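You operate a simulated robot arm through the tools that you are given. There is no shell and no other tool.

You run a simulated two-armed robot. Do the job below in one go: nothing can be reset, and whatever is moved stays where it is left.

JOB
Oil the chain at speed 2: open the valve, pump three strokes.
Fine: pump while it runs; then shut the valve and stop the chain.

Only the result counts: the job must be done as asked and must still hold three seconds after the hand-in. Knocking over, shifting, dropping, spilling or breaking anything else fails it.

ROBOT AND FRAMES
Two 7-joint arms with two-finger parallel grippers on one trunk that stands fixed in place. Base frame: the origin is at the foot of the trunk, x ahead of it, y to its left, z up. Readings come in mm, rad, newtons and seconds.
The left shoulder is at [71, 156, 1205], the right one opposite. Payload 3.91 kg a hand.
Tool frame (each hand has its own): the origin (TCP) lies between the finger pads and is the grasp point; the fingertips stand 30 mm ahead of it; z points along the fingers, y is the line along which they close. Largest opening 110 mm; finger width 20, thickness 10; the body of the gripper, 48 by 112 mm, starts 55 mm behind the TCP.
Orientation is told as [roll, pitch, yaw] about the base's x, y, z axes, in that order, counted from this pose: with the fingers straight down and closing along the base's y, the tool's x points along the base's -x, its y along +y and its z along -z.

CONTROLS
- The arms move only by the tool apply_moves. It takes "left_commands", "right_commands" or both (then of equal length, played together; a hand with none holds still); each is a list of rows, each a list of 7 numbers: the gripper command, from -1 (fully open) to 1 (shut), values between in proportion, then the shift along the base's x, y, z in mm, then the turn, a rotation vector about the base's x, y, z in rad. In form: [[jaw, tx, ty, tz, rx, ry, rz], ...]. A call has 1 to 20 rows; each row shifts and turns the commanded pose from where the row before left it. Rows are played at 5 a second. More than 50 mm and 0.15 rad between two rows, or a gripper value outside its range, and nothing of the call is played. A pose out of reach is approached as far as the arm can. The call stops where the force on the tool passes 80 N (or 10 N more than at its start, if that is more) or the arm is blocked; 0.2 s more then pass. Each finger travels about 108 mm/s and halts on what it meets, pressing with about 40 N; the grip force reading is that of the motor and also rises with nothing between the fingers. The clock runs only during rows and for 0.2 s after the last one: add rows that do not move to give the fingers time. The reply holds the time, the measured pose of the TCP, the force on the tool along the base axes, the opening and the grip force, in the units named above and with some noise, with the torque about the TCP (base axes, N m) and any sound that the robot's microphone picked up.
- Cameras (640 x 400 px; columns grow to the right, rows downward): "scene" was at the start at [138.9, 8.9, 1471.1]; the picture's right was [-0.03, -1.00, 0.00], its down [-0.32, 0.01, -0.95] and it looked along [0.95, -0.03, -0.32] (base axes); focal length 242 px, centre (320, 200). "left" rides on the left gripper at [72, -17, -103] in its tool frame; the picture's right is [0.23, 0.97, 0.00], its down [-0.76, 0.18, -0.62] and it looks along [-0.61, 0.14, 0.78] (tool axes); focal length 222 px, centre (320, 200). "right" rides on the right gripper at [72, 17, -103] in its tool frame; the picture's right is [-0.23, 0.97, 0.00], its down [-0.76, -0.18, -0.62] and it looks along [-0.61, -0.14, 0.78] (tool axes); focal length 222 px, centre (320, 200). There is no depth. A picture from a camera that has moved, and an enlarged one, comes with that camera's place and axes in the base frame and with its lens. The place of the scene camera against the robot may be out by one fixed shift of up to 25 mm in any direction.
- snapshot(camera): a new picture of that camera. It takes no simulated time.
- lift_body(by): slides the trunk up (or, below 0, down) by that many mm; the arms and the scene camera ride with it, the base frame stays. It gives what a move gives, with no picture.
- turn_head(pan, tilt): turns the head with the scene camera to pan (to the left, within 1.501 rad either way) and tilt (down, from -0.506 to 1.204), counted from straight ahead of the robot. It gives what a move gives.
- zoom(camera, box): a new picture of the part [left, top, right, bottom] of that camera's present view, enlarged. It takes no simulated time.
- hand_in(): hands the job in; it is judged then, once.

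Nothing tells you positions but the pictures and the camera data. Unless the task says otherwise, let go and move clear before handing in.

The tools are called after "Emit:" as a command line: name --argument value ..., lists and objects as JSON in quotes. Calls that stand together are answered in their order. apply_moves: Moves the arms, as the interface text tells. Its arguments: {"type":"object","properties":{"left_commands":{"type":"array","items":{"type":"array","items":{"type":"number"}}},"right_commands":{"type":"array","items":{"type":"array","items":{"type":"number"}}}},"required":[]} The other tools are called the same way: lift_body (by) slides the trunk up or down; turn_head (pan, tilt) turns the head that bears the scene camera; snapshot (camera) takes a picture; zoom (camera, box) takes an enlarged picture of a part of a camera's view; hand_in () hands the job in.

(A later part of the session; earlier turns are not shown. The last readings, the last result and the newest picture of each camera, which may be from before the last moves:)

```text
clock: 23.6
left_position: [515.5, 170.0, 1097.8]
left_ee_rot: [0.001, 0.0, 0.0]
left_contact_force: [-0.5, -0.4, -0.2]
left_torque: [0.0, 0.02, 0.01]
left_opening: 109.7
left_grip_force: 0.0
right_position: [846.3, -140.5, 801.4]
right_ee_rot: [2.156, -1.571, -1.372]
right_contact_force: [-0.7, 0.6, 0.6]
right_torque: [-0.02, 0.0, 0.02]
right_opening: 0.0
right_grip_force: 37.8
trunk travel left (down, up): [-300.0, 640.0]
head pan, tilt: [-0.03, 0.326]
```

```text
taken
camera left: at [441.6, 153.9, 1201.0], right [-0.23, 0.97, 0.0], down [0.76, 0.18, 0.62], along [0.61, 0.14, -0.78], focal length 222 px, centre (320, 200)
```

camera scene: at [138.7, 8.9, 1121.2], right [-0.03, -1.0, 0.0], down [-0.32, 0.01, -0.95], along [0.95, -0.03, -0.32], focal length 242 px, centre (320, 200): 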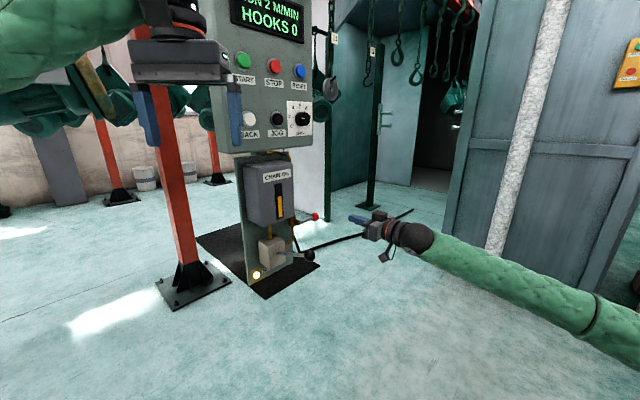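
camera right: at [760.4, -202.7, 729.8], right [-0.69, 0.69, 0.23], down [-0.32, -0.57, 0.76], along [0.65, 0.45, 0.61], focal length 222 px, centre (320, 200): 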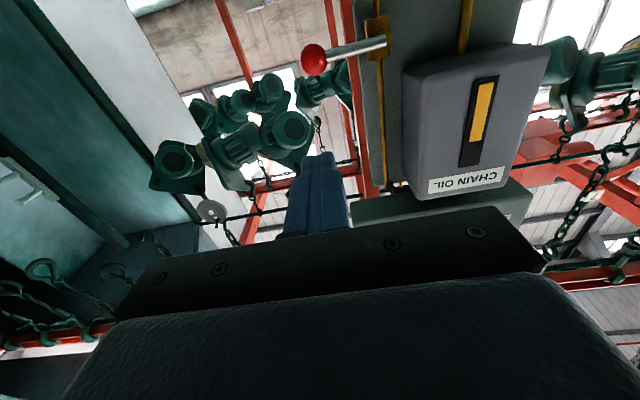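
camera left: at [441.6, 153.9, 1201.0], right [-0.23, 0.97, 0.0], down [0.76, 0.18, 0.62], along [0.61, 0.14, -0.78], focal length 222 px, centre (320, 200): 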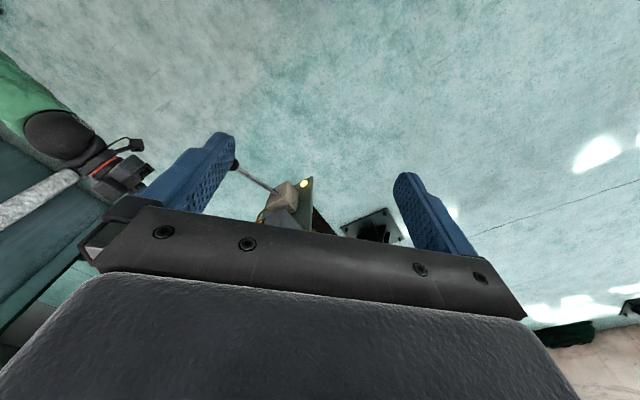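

Emit:
zoom --camera "scene" --box '[225, 140, 355, 290]'

Emit:
zoom --camera "scene" --box '[280, 190, 340, 230]'

Emit:
zoom --camera "right" --box '[280, 0, 440, 100]'

Emit:
zoom --camera "scene" --box '[235, 235, 325, 290]'

```text
2.67 times, centred on (290, 215) of scene
camera zoom: at [138.7, 8.9, 1121.2], right [-0.03, -1.0, 0.0], down [-0.32, 0.01, -0.95], along [0.95, -0.03, -0.32], focal length 644 px, centre (400, 160)
```

zoom: 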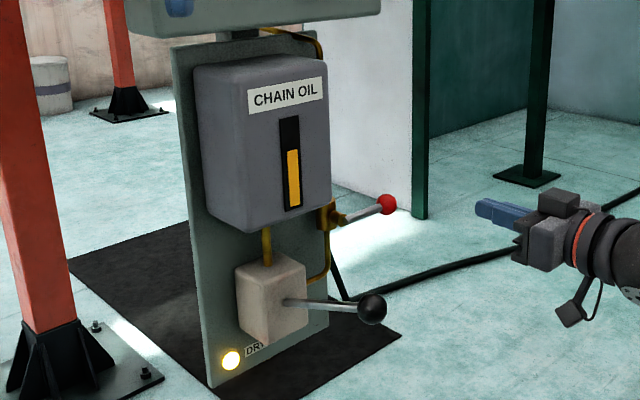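

```text
10.00 times, centred on (310, 210) of scene
camera zoom: at [138.7, 8.9, 1121.2], right [-0.03, -1.0, 0.0], down [-0.32, 0.01, -0.95], along [0.95, -0.03, -0.32], focal length 2416 px, centre (420, 100)
```

zoom: 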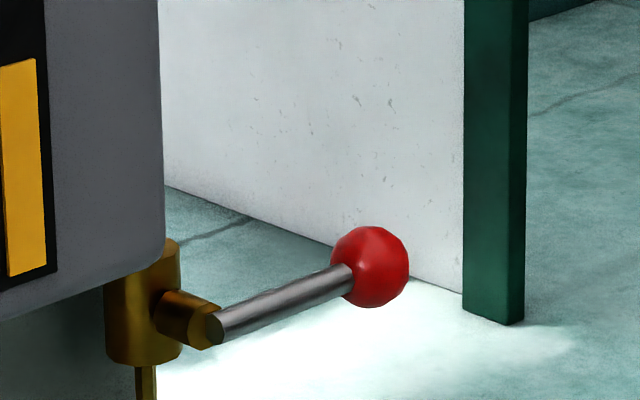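

```text
4.00 times, centred on (360, 50) of right
camera zoom: at [760.4, -202.7, 729.8], right [-0.69, 0.69, 0.23], down [-0.32, -0.57, 0.76], along [0.65, 0.45, 0.61], focal length 888 px, centre (160, 800)
```

zoom: 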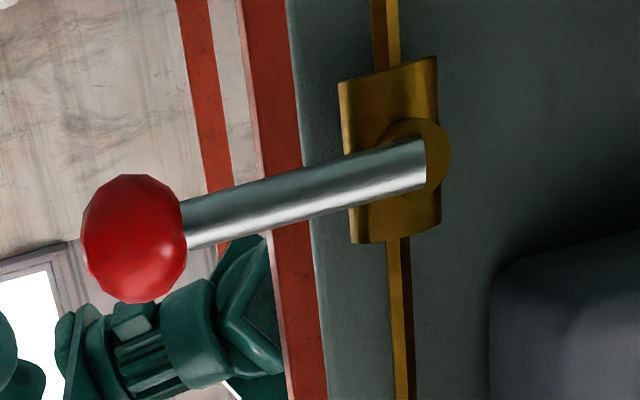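

```text
7.11 times, centred on (280, 262) of scene
camera zoom: at [138.7, 8.9, 1121.2], right [-0.03, -1.0, 0.0], down [-0.32, 0.01, -0.95], along [0.95, -0.03, -0.32], focal length 1718 px, centre (604, -244)
```

zoom: 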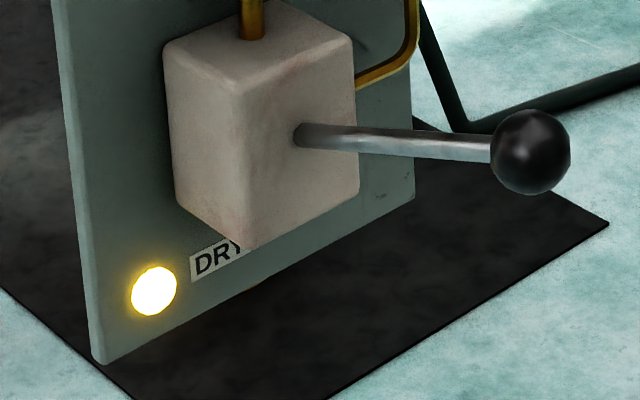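

The DRY lamp is lit and the valve lever turns about the panel normal, with its ball at i≈684, p≈695, z≈760. I'll roll the right hand 90° so its fingers close vertically, open them part-way, and line up with the red ball.

Emit:
apply_moves --right_commands '[[-0.1, 0, 0, -3.4, -0.0926, -0.0926, 0], [-0.1, 0, 0, -3.4, -0.0926, -0.0926, 0], [-0.1, 0, 0, -3.4, -0.0926, -0.0926, 0], [-0.1, 0, 0, -3.4, -0.0926, -0.0926, 0], [-0.1, 0, 0, -3.4, -0.0926, -0.0926, 0], [-0.1, 0, 0, -3.4, -0.0926, -0.0926, 0], [-0.1, 0, 0, -3.4, -0.0926, -0.0926, 0], [-0.1, 0, 0, -3.4, -0.0926, -0.0926, 0], [-0.1, 0, 0, -3.4, -0.0926, -0.0926, 0], [-0.1, 0, 0, -3.4, -0.0926, -0.0926, 0], [-0.1, 0, 0, -3.4, -0.0926, -0.0926, 0], [-0.1, 0, 0, -3.4, -0.0926, -0.0926, 0], [-0.1, 20, 20, 0, 0, 0, 0], [-0.1, 20, 20, 0, 0, 0, 0], [-0.1, 20, 20, 0, 0, 0, 0], [-0.1, 0, 0, 0, 0, 0, 0]]'

Emit:
snapshot --camera "right"

Emit:
snapshot --camera "scene"

Emit:
zoom --camera "scene" --box '[225, 140, 385, 290]'

```text
clock: 27.0
left_position: [513.9, 170.3, 1096.8]
left_ee_rot: [0.001, 0.0, 0.001]
left_contact_force: [0.7, 0.1, -0.3]
left_torque: [0.02, -0.03, 0.01]
left_opening: 110.1
left_grip_force: 0.2
right_position: [924.5, -90.4, 969.9]
right_ee_rot: [-1.47, -0.08, 2.337]
right_contact_force: [0.0, -0.3, -0.1]
right_torque: [-0.01, 0.01, -0.01]
right_opening: 60.6
right_grip_force: 0.1
right hand out of reach, approached as far as the arm can: row 8, 9, 10, 11, 12, 13, 14
trunk travel left (down, up): [-300.0, 640.0]
head pan, tilt: [-0.03, 0.326]
```

```text
taken
camera right: at [897.2, -214.1, 956.7], right [-0.28, 0.15, -0.95], down [-0.95, 0.12, 0.3], along [0.15, 0.98, 0.11], focal length 222 px, centre (320, 200)
```

right: 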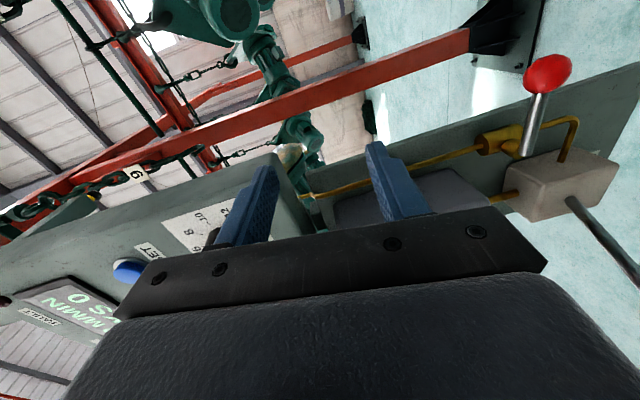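

```text
taken
camera scene: at [138.4, 8.9, 1121.2], right [-0.03, -1.0, 0.0], down [-0.32, 0.01, -0.95], along [0.95, -0.03, -0.32], focal length 242 px, centre (320, 200)
```

scene: 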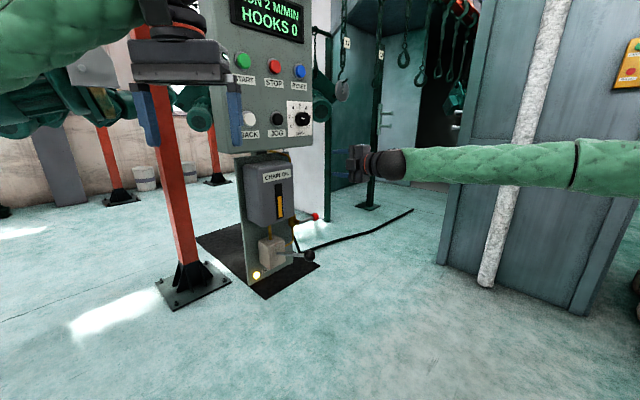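

```text
2.67 times, centred on (305, 215) of scene
camera zoom: at [138.4, 8.9, 1121.2], right [-0.03, -1.0, 0.0], down [-0.32, 0.01, -0.95], along [0.95, -0.03, -0.32], focal length 644 px, centre (360, 160)
```

zoom: 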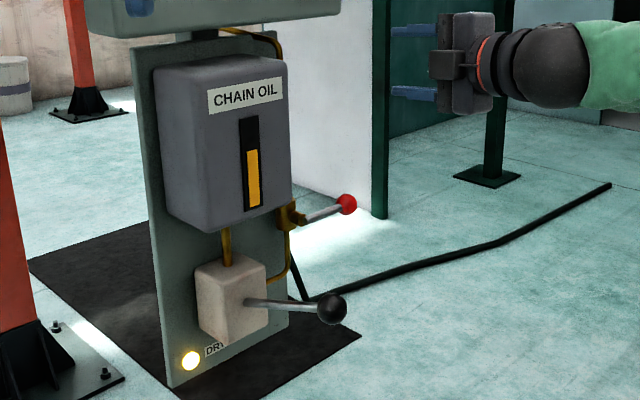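

The roll was out of reach at that height and the hand ended up higher, at z=970, clear of everything. I'll roll back to the earlier orientation in small steps.

Emit:
apply_moves --right_commands '[[-0.1, 0, 0, 0, 0, 0, 0]]'

```text
clock: 27.4
left_position: [514.8, 170.0, 1098.3]
left_ee_rot: [0.002, 0.0, -0.001]
left_contact_force: [0.2, -0.6, 0.0]
left_torque: [-0.03, -0.02, 0.0]
left_opening: 110.0
left_grip_force: 0.1
right_position: [923.5, -89.7, 968.7]
right_ee_rot: [-1.47, -0.079, 2.339]
right_contact_force: [-0.5, 0.5, 0.3]
right_torque: [0.0, 0.01, -0.01]
right_opening: 60.4
right_grip_force: 0.1
trunk travel left (down, up): [-300.0, 640.0]
head pan, tilt: [-0.03, 0.326]
```

Emit:
apply_moves --right_commands '[[1, 0, 0, 0, 0.1022, 0.0894, 0], [1, 0, 0, 0, 0.1022, 0.0894, 0], [1, 0, 0, 0, 0.1022, 0.0894, 0], [1, 0, 0, 0, 0.1022, 0.0894, 0], [1, 0, 0, 0, 0.1022, 0.0894, 0], [1, 0, 0, 0, 0.1022, 0.0894, 0], [1, 0, 0, 0, 0.1022, 0.0894, 0], [1, 0, 0, 0, 0.1022, 0.0894, 0], [1, 0, 0, 0, 0.1022, 0.0894, 0], [1, 0, 0, 0, 0.1022, 0.0894, 0], [1, 0, 0, 0, 0.1022, 0.0894, 0], [1, 0, 0, 0, 0, 0, 0]]'

Emit:
snapshot --camera "scene"

```text
clock: 30.0
left_position: [514.9, 170.3, 1097.2]
left_ee_rot: [0.0, 0.001, 0.001]
left_contact_force: [0.4, 0.2, 0.3]
left_torque: [0.03, 0.01, 0.0]
left_opening: 109.7
left_grip_force: 0.0
right_position: [923.4, -90.6, 966.3]
right_ee_rot: [-3.052, -1.522, -2.411]
right_contact_force: [0.6, -0.7, -0.9]
right_torque: [0.02, 0.0, 0.0]
right_opening: 0.0
right_grip_force: 37.6
trunk travel left (down, up): [-300.0, 640.0]
head pan, tilt: [-0.03, 0.326]
```

```text
taken
camera scene: at [138.8, 9.0, 1121.1], right [-0.03, -1.0, 0.0], down [-0.32, 0.01, -0.95], along [0.95, -0.03, -0.32], focal length 242 px, centre (320, 200)
```

scene: 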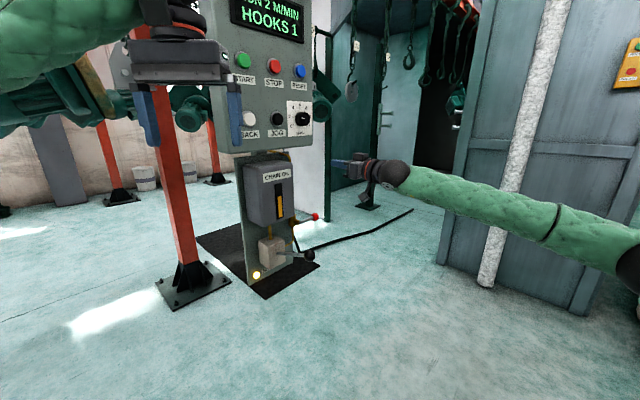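

I want to check the moving motors on the left for clearance from my left arm, so I'll look there with the head.

Emit:
turn_head --pan 0.5 --tilt 0.0

Emit:
snapshot --camera "scene"

```text
clock: 31.0
left_position: [514.3, 170.1, 1098.8]
left_ee_rot: [0.0, 0.0, -0.001]
left_contact_force: [-0.3, 0.2, -1.0]
left_torque: [-0.02, 0.0, -0.01]
left_opening: 110.0
left_grip_force: 0.0
right_position: [922.9, -89.0, 966.7]
right_ee_rot: [-3.02, -1.522, -2.444]
right_contact_force: [0.4, 0.4, 0.6]
right_torque: [-0.01, -0.02, -0.01]
right_opening: 0.0
right_grip_force: 38.2
trunk travel left (down, up): [-300.0, 640.0]
head pan, tilt: [0.499, 0.0]
```

```text
taken
camera scene: at [124.7, 54.7, 1151.3], right [0.48, -0.88, 0.0], down [0.0, 0.0, -1.0], along [0.88, 0.48, 0.0], focal length 242 px, centre (320, 200)
```

scene: 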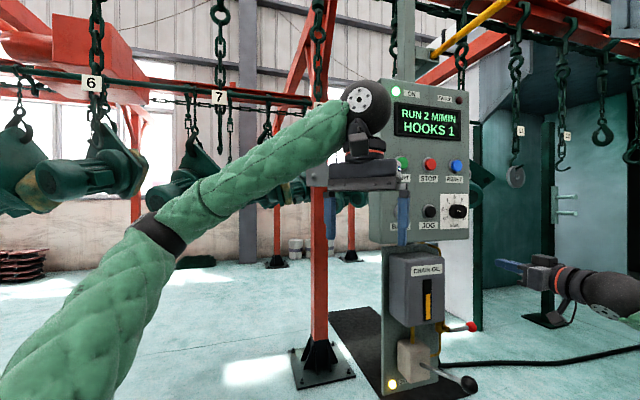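

The motors run on a track well behind the arms, so there's no conflict. I'll return the head view to the panel, then lower the closed right fingers to just above and in front of the red ball.

Emit:
turn_head --pan 0.0 --tilt 0.4

Emit:
apply_moves --right_commands '[[1, -3.2, 3.3, -30, -0.035, 0.035, -0.038], [1, -3.2, 3.3, -30, 0, 0, 0], [1, -3.2, 3.3, -30, 0, 0, 0], [1, -3.2, 3.3, -30, 0, 0, 0], [1, -3.2, 3.3, -30, 0, 0, 0], [1, 0, 0, 0, 0, 0, 0]]'

Emit:
snapshot --camera "scene"

Emit:
snapshot --camera "right"

```text
clock: 31.9
left_position: [515.2, 170.6, 1097.2]
left_ee_rot: [0.0, 0.0, 0.0]
left_contact_force: [0.1, 0.2, -0.1]
left_torque: [0.02, -0.02, 0.04]
left_opening: 110.0
left_grip_force: 0.0
right_position: [923.6, -88.3, 967.0]
right_ee_rot: [-3.02, -1.52, -2.445]
right_contact_force: [0.3, -0.1, -0.3]
right_torque: [-0.01, -0.02, -0.03]
right_opening: 0.2
right_grip_force: 37.5
trunk travel left (down, up): [-300.0, 640.0]
head pan, tilt: [0.0, 0.4]
```

```text
clock: 33.3
left_position: [515.7, 170.1, 1097.7]
left_ee_rot: [0.001, 0.001, 0.002]
left_contact_force: [-0.5, 0.8, -0.4]
left_torque: [-0.02, 0.01, 0.0]
left_opening: 110.2
left_grip_force: 0.0
right_position: [906.4, -75.2, 813.9]
right_ee_rot: [-1.429, -1.566, 2.208]
right_contact_force: [-0.7, 0.4, -0.6]
right_torque: [0.01, -0.03, 0.01]
right_opening: 0.0
right_grip_force: 37.4
trunk travel left (down, up): [-300.0, 640.0]
head pan, tilt: [0.0, 0.4]
```

```text
taken
camera scene: at [138.1, 11.8, 1114.4], right [0.0, -1.0, 0.0], down [-0.39, 0.0, -0.92], along [0.92, 0.0, -0.39], focal length 242 px, centre (320, 200)
```

scene: 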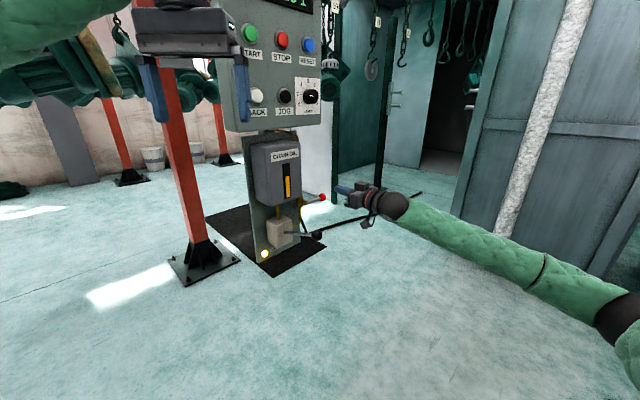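

```text
taken
camera right: at [820.7, -136.5, 742.0], right [-0.69, 0.69, 0.22], down [-0.32, -0.56, 0.76], along [0.65, 0.45, 0.61], focal length 222 px, centre (320, 200)
```

right: 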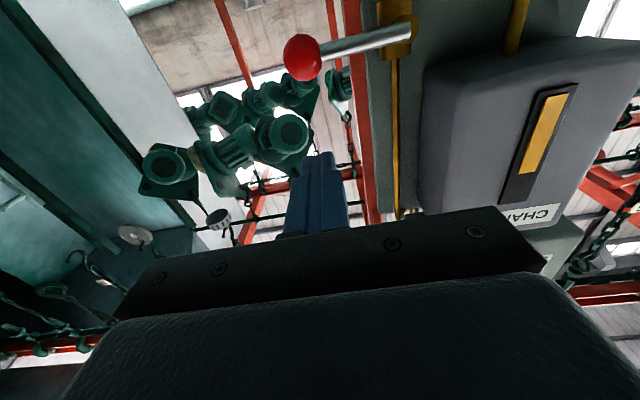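

Advancing over the red ball, then pressing down slowly to test the lever's direction.

Emit:
apply_moves --right_commands '[[1, 18, 18, 0, 0, 0, 0], [1, 18, 18, 0, 0, 0, 0], [1, 17, 17, 0, 0, 0, 0], [1, 0, 0, -15, 0, 0, 0], [1, 0, 0, 0, 0, 0, 0]]'

Emit:
snapshot --camera "right"

Emit:
zoom --camera "scene" --box '[240, 150, 400, 250]'

```text
clock: 34.5
left_position: [514.5, 170.1, 1097.7]
left_ee_rot: [0.0, 0.002, 0.0]
left_contact_force: [-0.1, 0.2, -0.4]
left_torque: [0.01, 0.03, -0.02]
left_opening: 110.0
left_grip_force: 0.0
right_position: [958.7, -20.5, 799.6]
right_ee_rot: [-1.322, -1.566, 2.101]
right_contact_force: [-0.1, 0.0, -0.2]
right_torque: [-0.01, 0.01, 0.0]
right_opening: 0.3
right_grip_force: 37.5
trunk travel left (down, up): [-300.0, 640.0]
head pan, tilt: [0.0, 0.4]
```

```text
taken
camera right: at [873.6, -81.0, 726.8], right [-0.69, 0.69, 0.22], down [-0.32, -0.56, 0.76], along [0.65, 0.45, 0.61], focal length 222 px, centre (320, 200)
```

right: 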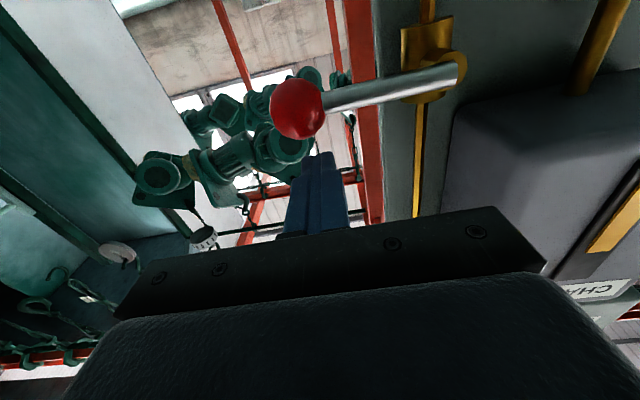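

```text
4.00 times, centred on (320, 200) of scene
camera zoom: at [138.2, 11.8, 1114.4], right [0.0, -1.0, 0.0], down [-0.39, 0.0, -0.92], along [0.92, 0.0, -0.39], focal length 966 px, centre (320, 200)
```

zoom: 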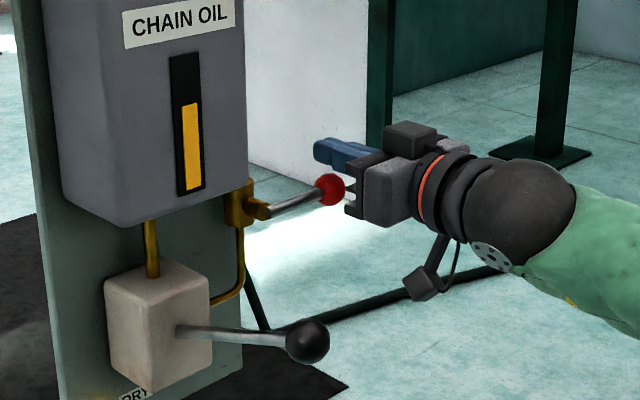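

Emit:
apply_moves --right_commands '[[1, 0, 0, -10, 0, 0, 0], [1, 0, 0, -5, 0, 0, 0], [1, 0, 0, -5, 0, 0, 0], [1, 0, 0, 0, 0, 0, 0]]'

Emit:
zoom --camera "right" --box '[220, 40, 460, 190]'

Emit:
zoom --camera "scene" --box '[240, 150, 400, 250]'

```text
clock: 35.5
left_position: [513.6, 170.4, 1098.4]
left_ee_rot: [0.001, -0.001, 0.0]
left_contact_force: [0.4, 0.2, 0.3]
left_torque: [-0.01, 0.01, 0.01]
left_opening: 110.0
left_grip_force: 0.0
right_position: [959.7, -20.4, 785.4]
right_ee_rot: [-1.973, -1.563, 2.752]
right_contact_force: [9.4, 0.6, 23.8]
right_torque: [0.3, -0.41, -0.1]
right_opening: 0.2
right_grip_force: 37.6
trunk travel left (down, up): [-300.0, 640.0]
head pan, tilt: [0.0, 0.4]
```

```text
2.67 times, centred on (340, 115) of right
camera zoom: at [874.0, -81.6, 711.5], right [-0.69, 0.69, 0.22], down [-0.32, -0.56, 0.76], along [0.65, 0.45, 0.61], focal length 592 px, centre (267, 427)
```

zoom: 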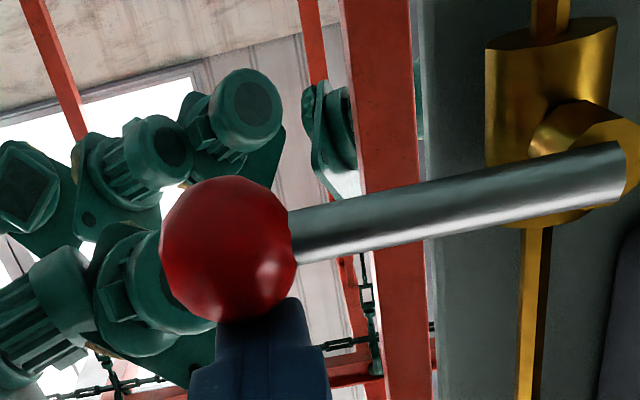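

```text
4.00 times, centred on (320, 200) of scene
camera zoom: at [137.1, 11.9, 1114.8], right [0.0, -1.0, 0.0], down [-0.39, 0.0, -0.92], along [0.92, 0.0, -0.39], focal length 966 px, centre (320, 200)
```

zoom: 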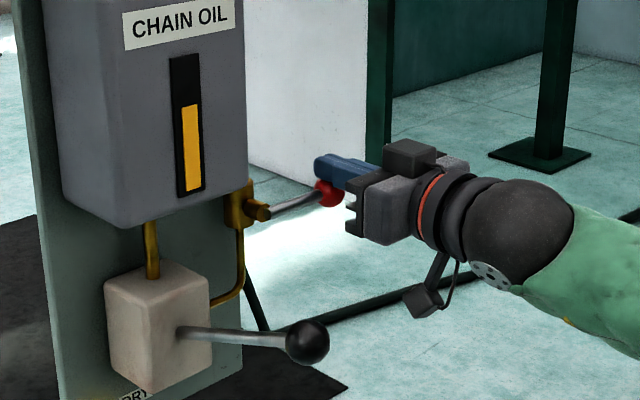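

Emit:
apply_moves --right_commands '[[1, 0, 0, -4, 0, 0, 0], [1, 0, 0, -4, 0, 0, 0], [1, 0, 0, 0, 0, 0, 0]]'

```text
clock: 36.3
left_position: [511.5, 170.9, 1100.1]
left_ee_rot: [0.001, -0.004, 0.001]
left_contact_force: [0.6, 0.3, 0.1]
left_torque: [0.01, -0.01, -0.01]
left_opening: 110.1
left_grip_force: 0.0
right_position: [956.7, -21.1, 783.9]
right_ee_rot: [-2.337, -1.556, 3.118]
right_contact_force: [21.4, 2.4, 58.7]
right_torque: [0.76, -1.15, -0.01]
right_opening: 0.1
right_grip_force: 37.0
trunk travel left (down, up): [-300.0, 640.0]
head pan, tilt: [0.0, 0.4]
```

Pressing down hits a stop at 59 N, so the valve opens upward. I'll back off and take the fingers below the ball, taking a close look on the way.

Emit:
apply_moves --right_commands '[[1, 0, 0, 15, 0, 0, 0], [1, -18, -18, 10, 0, 0, 0], [1, -20, -20, 0, 0, 0, 0], [1, -10, -10, 0, 0, 0, 0], [1, 3, -3, -30, 0, 0, 0], [1, 3, -3, -30, 0, 0, 0], [1, 3, -3, -25, 0, 0, 0], [1, 0, 0, 0, 0, 0, 0]]'

Emit:
snapshot --camera "right"

Emit:
snapshot --camera "scene"

Emit:
zoom --camera "scene" --box '[240, 130, 340, 260]'

```text
clock: 38.1
left_position: [514.7, 170.1, 1098.0]
left_ee_rot: [0.001, -0.001, 0.0]
left_contact_force: [-0.3, -0.3, 0.0]
left_torque: [-0.03, -0.01, 0.0]
left_opening: 110.3
left_grip_force: 0.1
right_position: [922.6, -73.8, 712.8]
right_ee_rot: [-1.334, -1.565, 2.117]
right_contact_force: [-0.1, 0.5, -0.3]
right_torque: [0.01, 0.02, 0.03]
right_opening: 0.2
right_grip_force: 37.4
trunk travel left (down, up): [-300.0, 640.0]
head pan, tilt: [0.0, 0.4]
```

```text
taken
camera right: at [836.4, -135.2, 639.2], right [-0.69, 0.69, 0.22], down [-0.32, -0.56, 0.76], along [0.65, 0.45, 0.61], focal length 222 px, centre (320, 200)
```

right: 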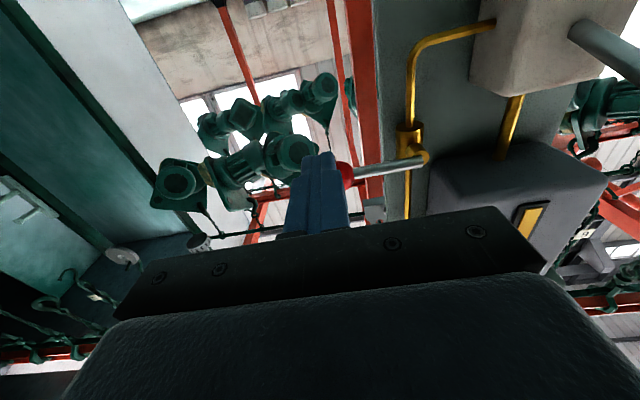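

```text
taken
camera scene: at [138.2, 11.7, 1114.4], right [0.0, -1.0, 0.0], down [-0.39, 0.0, -0.92], along [0.92, 0.0, -0.39], focal length 242 px, centre (320, 200)
```

scene: 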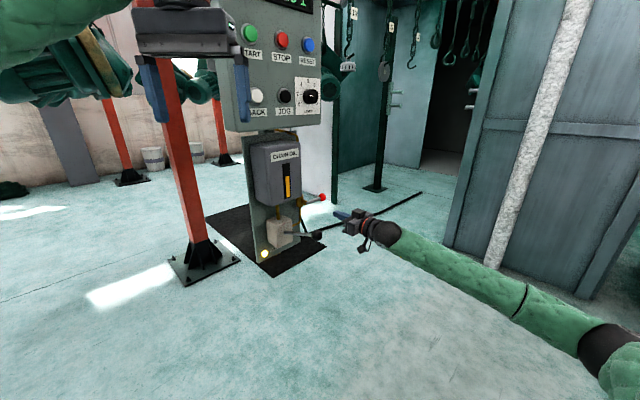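

```text
3.08 times, centred on (290, 195) of scene
camera zoom: at [138.2, 11.7, 1114.4], right [0.0, -1.0, 0.0], down [-0.39, 0.0, -0.92], along [0.92, 0.0, -0.39], focal length 743 px, centre (412, 215)
```

zoom: 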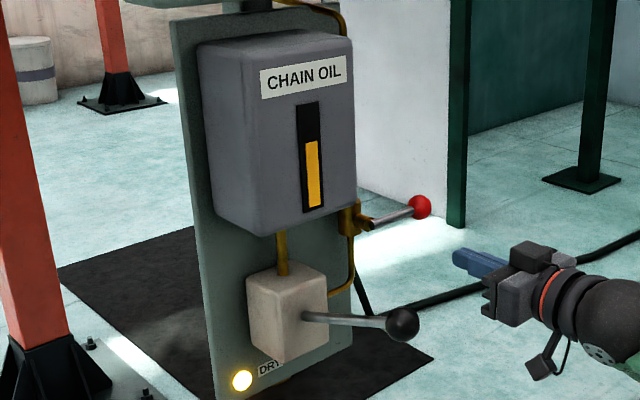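

The oil box front is at i≈660 and its right side at p≈590, so there's room to swing the lever up. I'll move the fingers under the ball and push up.

Emit:
apply_moves --right_commands '[[1, 17.7, 26.2, 0, 0, 0, 0], [1, 17.7, 26.2, 0, 0, 0, 0], [1, 0.7, -0.7, 15, 0, 0, 0], [1, 2, -2, 15, 0, 0, 0], [1, 1, -1, 8, 0, 0, 0], [1, 0.7, -0.7, 8, 0, 0, 0]]'

Emit:
snapshot --camera "right"

Emit:
zoom --camera "scene" --box '[240, 130, 340, 260]'

```text
clock: 39.5
left_position: [514.5, 171.1, 1097.8]
left_ee_rot: [0.001, 0.001, 0.001]
left_contact_force: [-0.4, -0.4, -0.2]
left_torque: [-0.01, -0.01, -0.01]
left_opening: 109.7
left_grip_force: 0.1
right_position: [962.3, -26.8, 759.6]
right_ee_rot: [-1.341, -1.565, 2.12]
right_contact_force: [-0.6, 0.0, -0.6]
right_torque: [0.0, 0.01, 0.0]
right_opening: 0.0
right_grip_force: 37.6
trunk travel left (down, up): [-300.0, 640.0]
head pan, tilt: [0.0, 0.4]
```

```text
taken
camera right: at [875.6, -89.0, 686.1], right [-0.69, 0.69, 0.22], down [-0.32, -0.56, 0.76], along [0.65, 0.45, 0.61], focal length 222 px, centre (320, 200)
```

right: 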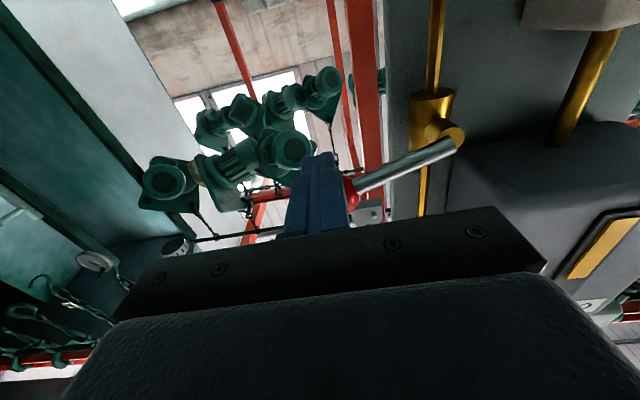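

```text
3.08 times, centred on (290, 195) of scene
camera zoom: at [138.2, 11.8, 1114.4], right [0.0, -1.0, 0.0], down [-0.39, 0.0, -0.92], along [0.92, 0.0, -0.39], focal length 743 px, centre (412, 215)
```

zoom: 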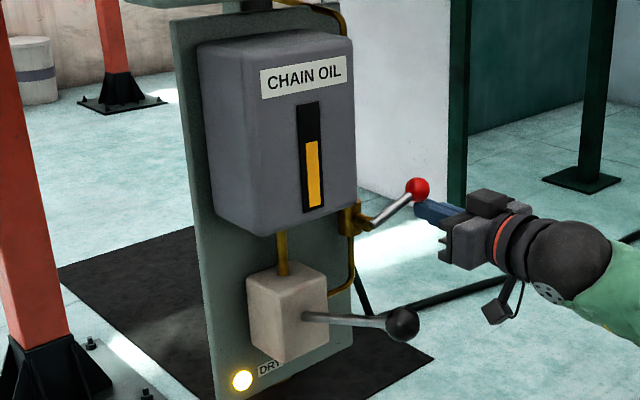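

The lever swings up freely. Continuing along its arc to vertical.

Emit:
apply_moves --right_commands '[[1, -2, 2, 18.6, 0, 0, 0], [1, -4.7, 4.7, 19.3, 0, 0, 0], [1, -9.3, 9.3, 18, 0, 0, 0], [1, -12.3, 12.3, 13.8, 0, 0, 0], [1, -9.5, 9.5, 6.7, 0, 0, 0], [1, -5, 5, 2, 0, 0, 0], [1, 0, 0, 0, 0, 0, 0]]'

Emit:
snapshot --camera "right"

Emit:
zoom --camera "scene" --box '[240, 130, 340, 260]'

```text
clock: 41.1
left_position: [515.5, 168.5, 1097.0]
left_ee_rot: [0.0, 0.001, 0.001]
left_contact_force: [-0.2, -0.3, 0.2]
left_torque: [-0.03, 0.0, -0.01]
left_opening: 109.8
left_grip_force: 0.0
right_position: [919.8, 11.8, 837.8]
right_ee_rot: [-1.19, -1.567, 1.966]
right_contact_force: [13.3, -7.7, 0.2]
right_torque: [0.05, -0.01, -0.38]
right_opening: 0.1
right_grip_force: 38.4
trunk travel left (down, up): [-300.0, 640.0]
head pan, tilt: [0.0, 0.4]
```

```text
taken
camera right: at [833.1, -48.8, 764.9], right [-0.68, 0.69, 0.22], down [-0.32, -0.56, 0.76], along [0.66, 0.45, 0.61], focal length 222 px, centre (320, 200)
```

right: 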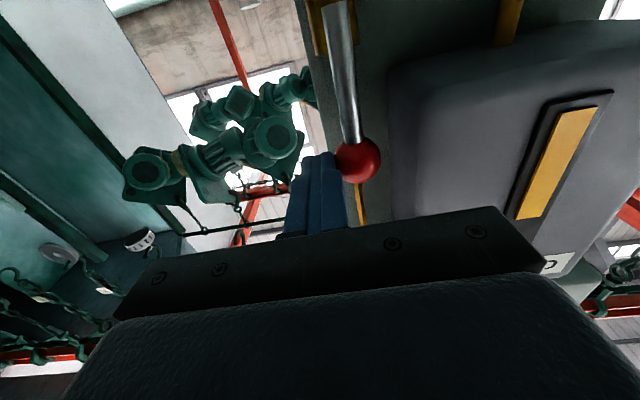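

```text
3.08 times, centred on (290, 195) of scene
camera zoom: at [139.2, 11.2, 1114.3], right [0.0, -1.0, 0.0], down [-0.39, 0.0, -0.92], along [0.92, 0.0, -0.39], focal length 743 px, centre (412, 215)
```

zoom: 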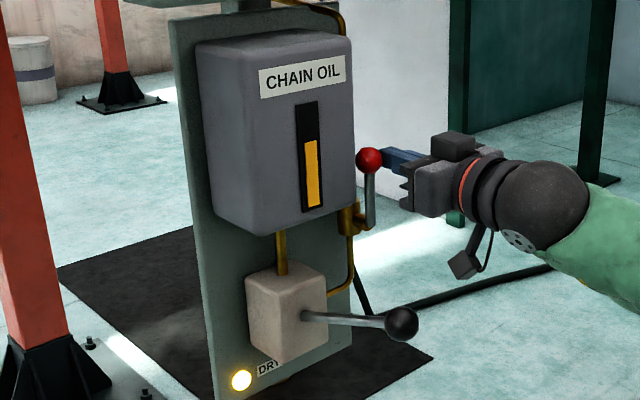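

The valve lever is vertical against its stop (open). Now I'll retract and line the right hand up in front of the pump-lever ball at about (746,10,742), to grip it from the front.

Emit:
apply_moves --right_commands '[[1, 6, -6, 0, 0, 0, 0], [1, -26.2, -26.2, 0, 0, 0, 0], [1, -26.2, -26.2, 0, 0, 0, 0], [1, -26.2, -26.2, 0, 0, 0, 0], [1, -26.2, -26.2, 0, 0, 0, 0], [1, -26.2, -26.2, 0, 0, 0, 0], [1, -26.2, -26.2, 0, 0, 0, 0], [-0.4, -23, 23, -19.5, 0, 0, 0], [-0.4, -23, 23, -19.5, 0, 0, 0], [-0.4, -23, 23, -19.5, 0, 0, 0], [-0.4, -23, 23, -19.5, 0, 0, 0], [-0.4, 0, 0, 0, 0, 0, 0]]'

Emit:
snapshot --camera "right"

Emit:
snapshot --camera "scene"

Emit:
zoom --camera "scene" --box '[240, 130, 340, 260]'

```text
clock: 43.7
left_position: [514.2, 169.6, 1098.0]
left_ee_rot: [0.0, -0.001, -0.001]
left_contact_force: [-0.4, -0.1, 0.7]
left_torque: [0.0, -0.04, 0.03]
left_opening: 109.9
left_grip_force: 0.0
right_position: [677.0, -55.0, 756.6]
right_ee_rot: [-1.388, -1.564, 2.166]
right_contact_force: [0.7, 0.0, 0.1]
right_torque: [0.0, 0.02, 0.0]
right_opening: 77.1
right_grip_force: 0.0
trunk travel left (down, up): [-300.0, 640.0]
head pan, tilt: [0.0, 0.4]
```

```text
taken
camera right: at [589.8, -117.5, 684.8], right [-0.69, 0.69, 0.22], down [-0.32, -0.56, 0.76], along [0.65, 0.45, 0.61], focal length 222 px, centre (320, 200)
```

right: 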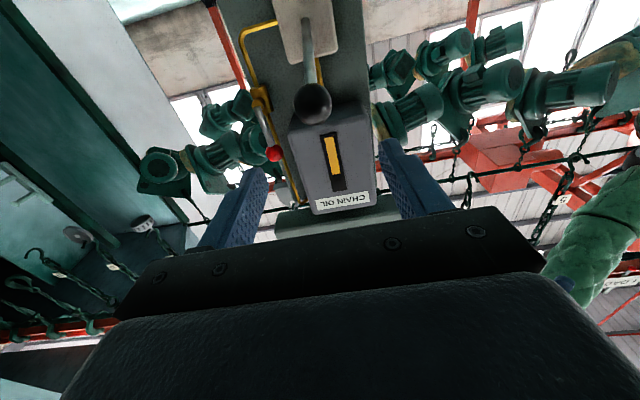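

```text
taken
camera scene: at [138.1, 11.7, 1114.4], right [0.0, -1.0, 0.0], down [-0.39, 0.0, -0.92], along [0.92, 0.0, -0.39], focal length 242 px, centre (320, 200)
```

scene: 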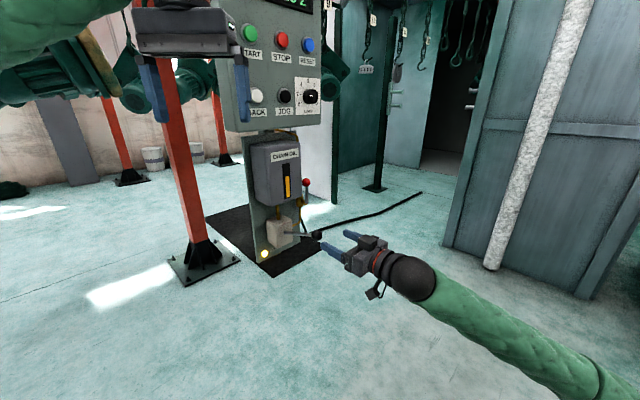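

```text
3.08 times, centred on (290, 195) of scene
camera zoom: at [138.1, 11.7, 1114.4], right [0.0, -1.0, 0.0], down [-0.39, 0.0, -0.92], along [0.92, 0.0, -0.39], focal length 743 px, centre (412, 215)
```

zoom: 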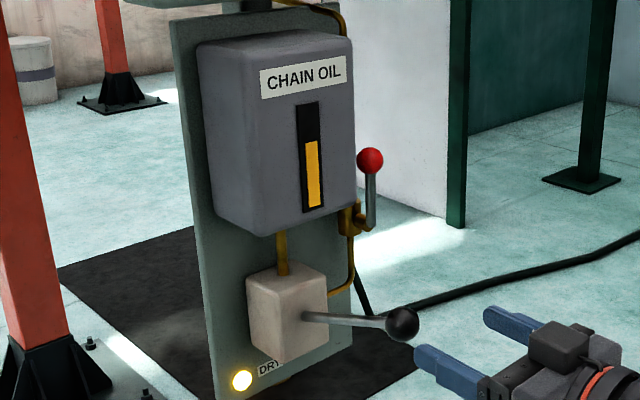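

The pump ball is at about i=535, p=519, z=737, straight ahead of the open fingers. Advancing to straddle it.

Emit:
apply_moves --right_commands '[[-0.4, 17.2, 16.4, -4.75, 0, 0, 0], [-0.4, 17.2, 16.4, -4.75, 0, 0, 0], [-0.4, 17.2, 16.4, -4.75, 0, 0, 0], [-0.4, 17.2, 16.4, -4.75, 0, 0, 0], [-0.4, 0, 0, 0, 0, 0, 0]]'

Emit:
snapshot --camera "right"

Emit:
zoom --camera "scene" --box '[240, 170, 400, 270]'

```text
clock: 44.9
left_position: [515.6, 169.9, 1096.4]
left_ee_rot: [0.0, 0.001, 0.001]
left_contact_force: [0.4, -0.2, -0.8]
left_torque: [0.02, 0.01, 0.04]
left_opening: 110.1
left_grip_force: 0.0
right_position: [745.2, 8.9, 739.8]
right_ee_rot: [-1.27, -1.565, 2.047]
right_contact_force: [0.1, -0.6, 0.4]
right_torque: [-0.01, 0.01, 0.01]
right_opening: 77.3
right_grip_force: 0.0
trunk travel left (down, up): [-300.0, 640.0]
head pan, tilt: [0.0, 0.4]
```

```text
taken
camera right: at [659.3, -52.2, 666.7], right [-0.69, 0.69, 0.22], down [-0.32, -0.56, 0.76], along [0.65, 0.45, 0.61], focal length 222 px, centre (320, 200)
```

right: 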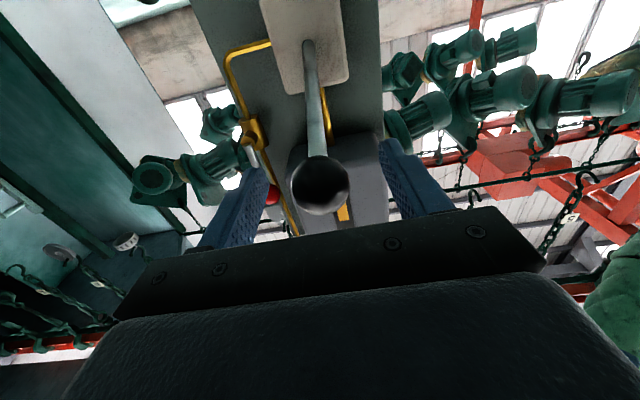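

```text
4.00 times, centred on (320, 220) of scene
camera zoom: at [138.2, 11.8, 1114.4], right [0.0, -1.0, 0.0], down [-0.39, 0.0, -0.92], along [0.92, 0.0, -0.39], focal length 966 px, centre (320, 120)
```

zoom: 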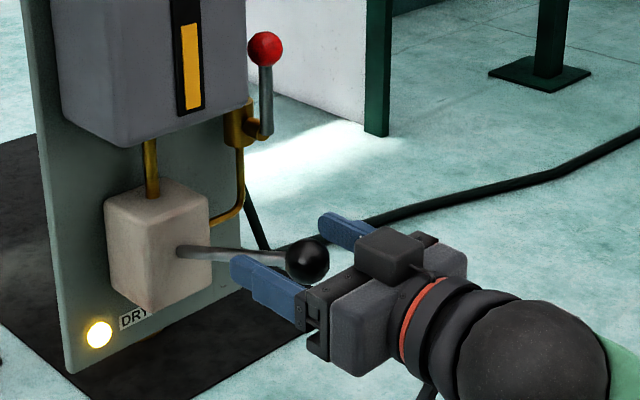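

Ball is centred at the grasp point. Closing on it.

Emit:
apply_moves --right_commands '[[0, 0, 0, 0, 0, 0, 0], [0.3, 0, 0, 0, 0, 0, 0], [0.6, 0, 0, 0, 0, 0, 0], [0.6, 0, 0, 0, 0, 0, 0]]'

Emit:
snapshot --camera "right"

```text
clock: 45.9
left_position: [515.7, 170.3, 1098.8]
left_ee_rot: [-0.001, 0.001, -0.001]
left_contact_force: [-0.7, 0.8, 0.9]
left_torque: [-0.02, 0.01, 0.0]
left_opening: 110.1
left_grip_force: 0.1
right_position: [745.5, 10.1, 739.6]
right_ee_rot: [-1.317, -1.565, 2.099]
right_contact_force: [-5.6, 5.8, -1.6]
right_torque: [0.02, 0.09, 0.01]
right_opening: 32.9
right_grip_force: 45.2
trunk travel left (down, up): [-300.0, 640.0]
head pan, tilt: [0.0, 0.4]
```

```text
taken
camera right: at [658.8, -51.5, 666.9], right [-0.69, 0.69, 0.22], down [-0.32, -0.56, 0.76], along [0.65, 0.45, 0.61], focal length 222 px, centre (320, 200)
```

right: 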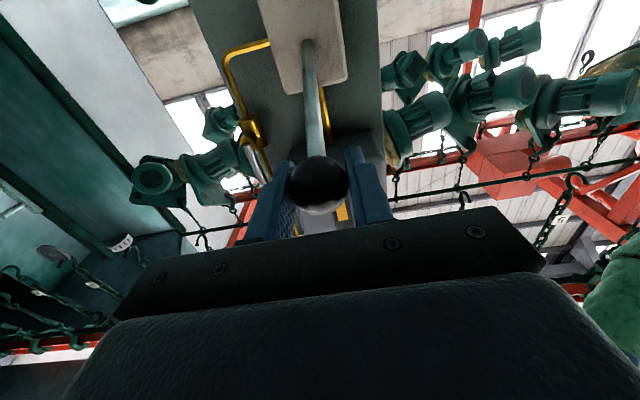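

Gripped (33 mm ball). Now I'll try a small push downward along the lever's arc to feel the stroke.

Emit:
apply_moves --right_commands '[[0.6, -3, -3, -10, 0, 0, 0], [0.6, -3, -3, -10, 0, 0, 0], [0.6, 0, 0, 0, 0, 0, 0]]'

Emit:
zoom --camera "scene" --box '[240, 170, 400, 270]'

```text
clock: 46.7
left_position: [516.1, 170.3, 1097.2]
left_ee_rot: [0.001, 0.002, 0.001]
left_contact_force: [-0.4, 0.6, 0.0]
left_torque: [-0.01, 0.0, 0.01]
left_opening: 110.0
left_grip_force: 0.0
right_position: [740.3, 4.2, 718.0]
right_ee_rot: [-1.302, -1.566, 2.083]
right_contact_force: [18.5, 10.4, 2.4]
right_torque: [0.84, -0.96, 0.01]
right_opening: 32.9
right_grip_force: 45.1
trunk travel left (down, up): [-300.0, 640.0]
head pan, tilt: [0.0, 0.4]
```

```text
4.00 times, centred on (320, 220) of scene
camera zoom: at [139.1, 12.3, 1114.3], right [0.0, -1.0, 0.0], down [-0.39, 0.0, -0.92], along [0.92, 0.0, -0.39], focal length 966 px, centre (320, 120)
```

zoom: 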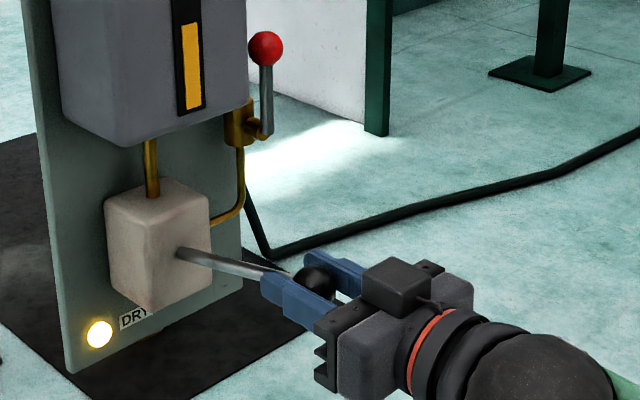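

The lever moves down easily. Continuing the stroke slowly with a corrected arc.

Emit:
apply_moves --right_commands '[[0.6, 2.5, 2.5, -11, 0, 0, 0], [0.6, 0, 0, -12, 0, 0, 0], [0.6, 0.7, 0.7, -13, 0, 0, 0], [0.6, 0.7, 0.7, -13, 0, 0, 0], [0.6, 0, 0, 0, 0, 0, 0]]'

Emit:
zoom --camera "scene" --box '[240, 170, 400, 270]'

```text
clock: 47.9
left_position: [514.3, 169.4, 1097.4]
left_ee_rot: [0.0, -0.001, 0.002]
left_contact_force: [-0.1, -0.8, -0.3]
left_torque: [0.02, -0.02, 0.0]
left_opening: 110.0
left_grip_force: 0.0
right_position: [741.8, 7.4, 672.7]
right_ee_rot: [-1.44, -1.565, 2.22]
right_contact_force: [0.2, -6.1, 7.9]
right_torque: [0.61, -0.67, 0.03]
right_opening: 33.0
right_grip_force: 44.6
trunk travel left (down, up): [-300.0, 640.0]
head pan, tilt: [0.0, 0.4]
```

```text
4.00 times, centred on (320, 220) of scene
camera zoom: at [137.7, 11.5, 1114.4], right [0.0, -1.0, 0.0], down [-0.39, 0.0, -0.92], along [0.92, 0.0, -0.39], focal length 966 px, centre (320, 120)
```

zoom: 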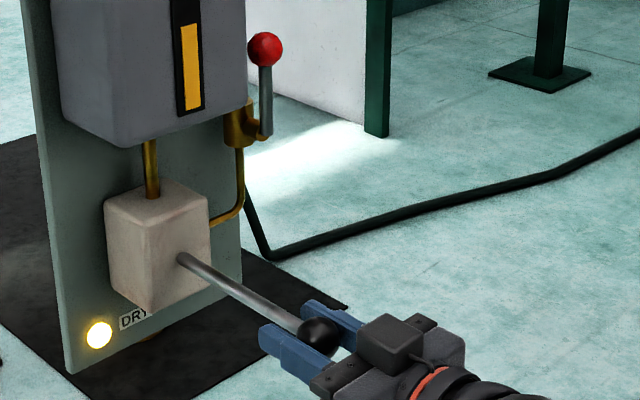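

Emit:
apply_moves --right_commands '[[0.6, 2.1, 2.1, -12, 0, 0, 0], [0.6, 2.6, 2.6, -12, 0, 0, 0], [0.6, 0, 0, 0, 0, 0, 0]]'

Emit:
zoom --camera "scene" --box '[240, 170, 400, 270]'

```text
clock: 48.7
left_position: [515.7, 170.7, 1097.4]
left_ee_rot: [0.001, 0.001, 0.0]
left_contact_force: [0.0, 0.0, 0.8]
left_torque: [-0.05, 0.0, -0.02]
left_opening: 109.9
left_grip_force: 0.1
right_position: [747.0, 12.5, 645.7]
right_ee_rot: [-0.958, -1.565, 1.737]
right_contact_force: [-8.2, -16.9, -3.3]
right_torque: [-0.48, 0.5, 0.08]
right_opening: 32.9
right_grip_force: 45.0
trunk travel left (down, up): [-300.0, 640.0]
head pan, tilt: [0.0, 0.4]
```

```text
4.00 times, centred on (320, 220) of scene
camera zoom: at [138.1, 11.1, 1114.2], right [0.0, -1.0, 0.0], down [-0.39, 0.0, -0.92], along [0.92, 0.0, -0.39], focal length 966 px, centre (320, 120)
```

zoom: 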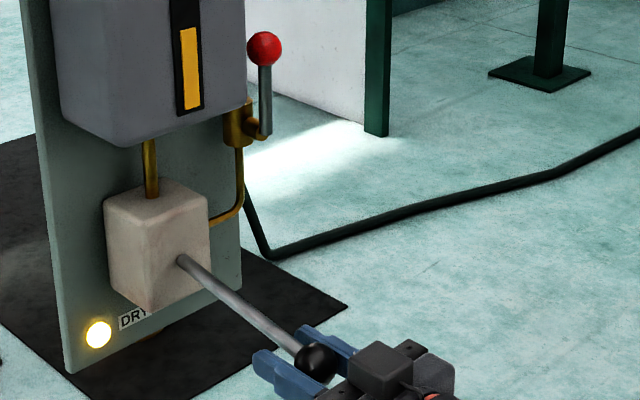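

Emit:
apply_moves --right_commands '[[0.6, -0.5, -1.5, -12, 0, 0, 0], [0.6, 1.5, 1, -12, 0, 0, 0], [0.6, 0, 0, 0, 0, 0, 0]]'

Emit:
zoom --camera "scene" --box '[240, 180, 400, 280]'

```text
clock: 49.5
left_position: [514.1, 171.0, 1097.1]
left_ee_rot: [-0.003, 0.0, 0.001]
left_contact_force: [-0.9, 0.0, -0.4]
left_torque: [-0.02, -0.01, 0.02]
left_opening: 110.2
left_grip_force: 0.1
right_position: [748.6, 13.0, 624.0]
right_ee_rot: [-1.521, -1.565, 2.3]
right_contact_force: [18.3, 34.4, 14.8]
right_torque: [-0.05, 0.04, -0.18]
right_opening: 33.2
right_grip_force: 44.7
trunk travel left (down, up): [-300.0, 640.0]
head pan, tilt: [0.0, 0.4]
```

```text
4.00 times, centred on (320, 230) of scene
camera zoom: at [138.2, 13.8, 1114.5], right [0.0, -1.0, 0.0], down [-0.39, 0.0, -0.92], along [0.92, 0.0, -0.39], focal length 966 px, centre (320, 80)
```

zoom: 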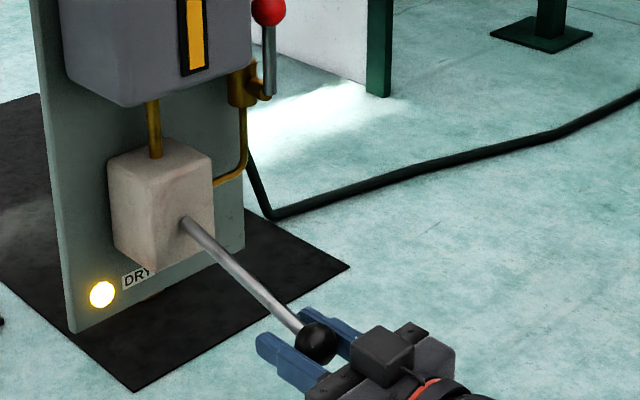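

Emit:
apply_moves --right_commands '[[0.6, 5, 5, 0, 0, 0, 0], [0.6, 0, 0, 0, 0, 0, 0]]'

Emit:
snapshot --camera "right"

```text
clock: 50.1
left_position: [513.8, 170.8, 1098.0]
left_ee_rot: [0.0, -0.001, 0.002]
left_contact_force: [0.1, 0.8, -0.3]
left_torque: [-0.01, 0.0, 0.05]
left_opening: 109.9
left_grip_force: 0.2
right_position: [751.7, 16.4, 623.1]
right_ee_rot: [-1.016, -1.566, 1.797]
right_contact_force: [-40.9, -17.3, -7.3]
right_torque: [0.07, -0.27, -0.15]
right_opening: 33.0
right_grip_force: 44.4
trunk travel left (down, up): [-300.0, 640.0]
head pan, tilt: [0.0, 0.4]
```

```text
taken
camera right: at [665.3, -45.2, 550.0], right [-0.69, 0.69, 0.22], down [-0.32, -0.56, 0.76], along [0.65, 0.45, 0.61], focal length 222 px, centre (320, 200)
```

right: 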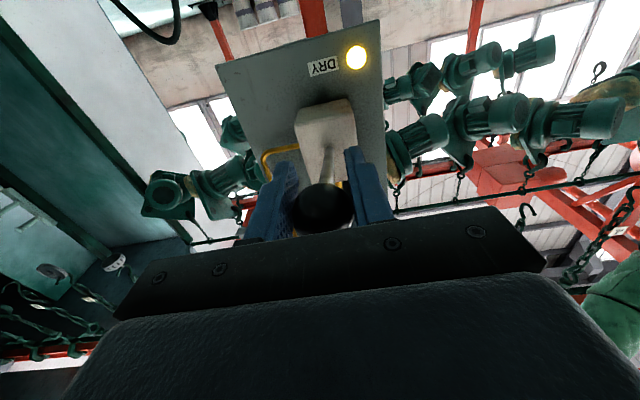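

Emit:
apply_moves --right_commands '[[0.6, 1.3, 1.3, -12, 0, 0, 0], [0.6, 0, 0, 0, 0, 0, 0]]'

Emit:
zoom --camera "scene" --box '[240, 180, 400, 280]'

```text
clock: 50.7
left_position: [512.6, 170.1, 1099.6]
left_ee_rot: [0.0, -0.001, 0.002]
left_contact_force: [0.0, 0.7, -0.7]
left_torque: [-0.01, 0.02, -0.02]
left_opening: 110.3
left_grip_force: 0.1
right_position: [754.4, 17.4, 618.4]
right_ee_rot: [-2.142, -1.56, 2.925]
right_contact_force: [-10.3, -0.1, 39.2]
right_torque: [-0.47, 0.45, -0.11]
right_opening: 33.7
right_grip_force: 44.9
trunk travel left (down, up): [-300.0, 640.0]
head pan, tilt: [0.0, 0.4]
```

```text
4.00 times, centred on (320, 230) of scene
camera zoom: at [135.6, 12.0, 1115.3], right [0.0, -1.0, 0.0], down [-0.39, 0.0, -0.92], along [0.92, 0.0, -0.39], focal length 966 px, centre (320, 80)
```

zoom: 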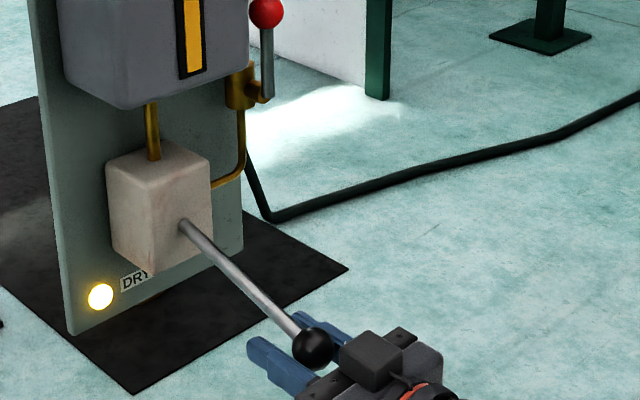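

The bottom stop is felt at z≈619 (39 N). Now returning the lever up along its arc (radius ≈180 about z≈690).

Emit:
apply_moves --right_commands '[[0.6, -4.4, -4.4, 12.4, 0, 0, 0], [0.6, -4.6, -4.6, 20, 0, 0, 0], [0.6, -3.2, -3.2, 21, 0, 0, 0], [0.6, -1.3, -1.3, 21, 0, 0, 0], [0.6, 0.3, 0.3, 20, 0, 0, 0], [0.6, 2, 2, 20, 0, 0, 0], [0.6, 2.5, 2.5, 14, 0, 0, 0], [0.6, 0, 0, 0, 0, 0, 0]]'

Emit:
zoom --camera "scene" --box '[240, 180, 400, 280]'

```text
clock: 52.5
left_position: [514.4, 171.1, 1098.0]
left_ee_rot: [0.0, 0.001, 0.001]
left_contact_force: [-0.1, 0.4, 0.9]
left_torque: [0.0, -0.04, -0.02]
left_opening: 110.0
left_grip_force: 0.1
right_position: [744.4, 8.6, 741.5]
right_ee_rot: [-1.563, -1.565, 2.344]
right_contact_force: [-10.7, 14.4, -10.0]
right_torque: [0.33, -0.19, 0.14]
right_opening: 33.1
right_grip_force: 44.9
trunk travel left (down, up): [-300.0, 640.0]
head pan, tilt: [0.0, 0.4]
```

```text
4.00 times, centred on (320, 230) of scene
camera zoom: at [138.1, 12.7, 1114.5], right [0.0, -1.0, 0.0], down [-0.39, 0.0, -0.92], along [0.92, 0.0, -0.39], focal length 966 px, centre (320, 80)
```

zoom: 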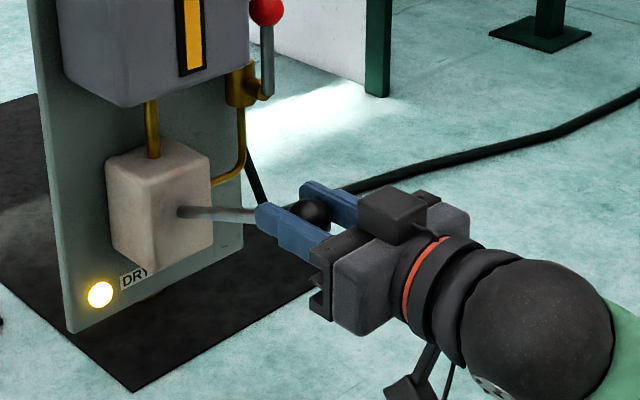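

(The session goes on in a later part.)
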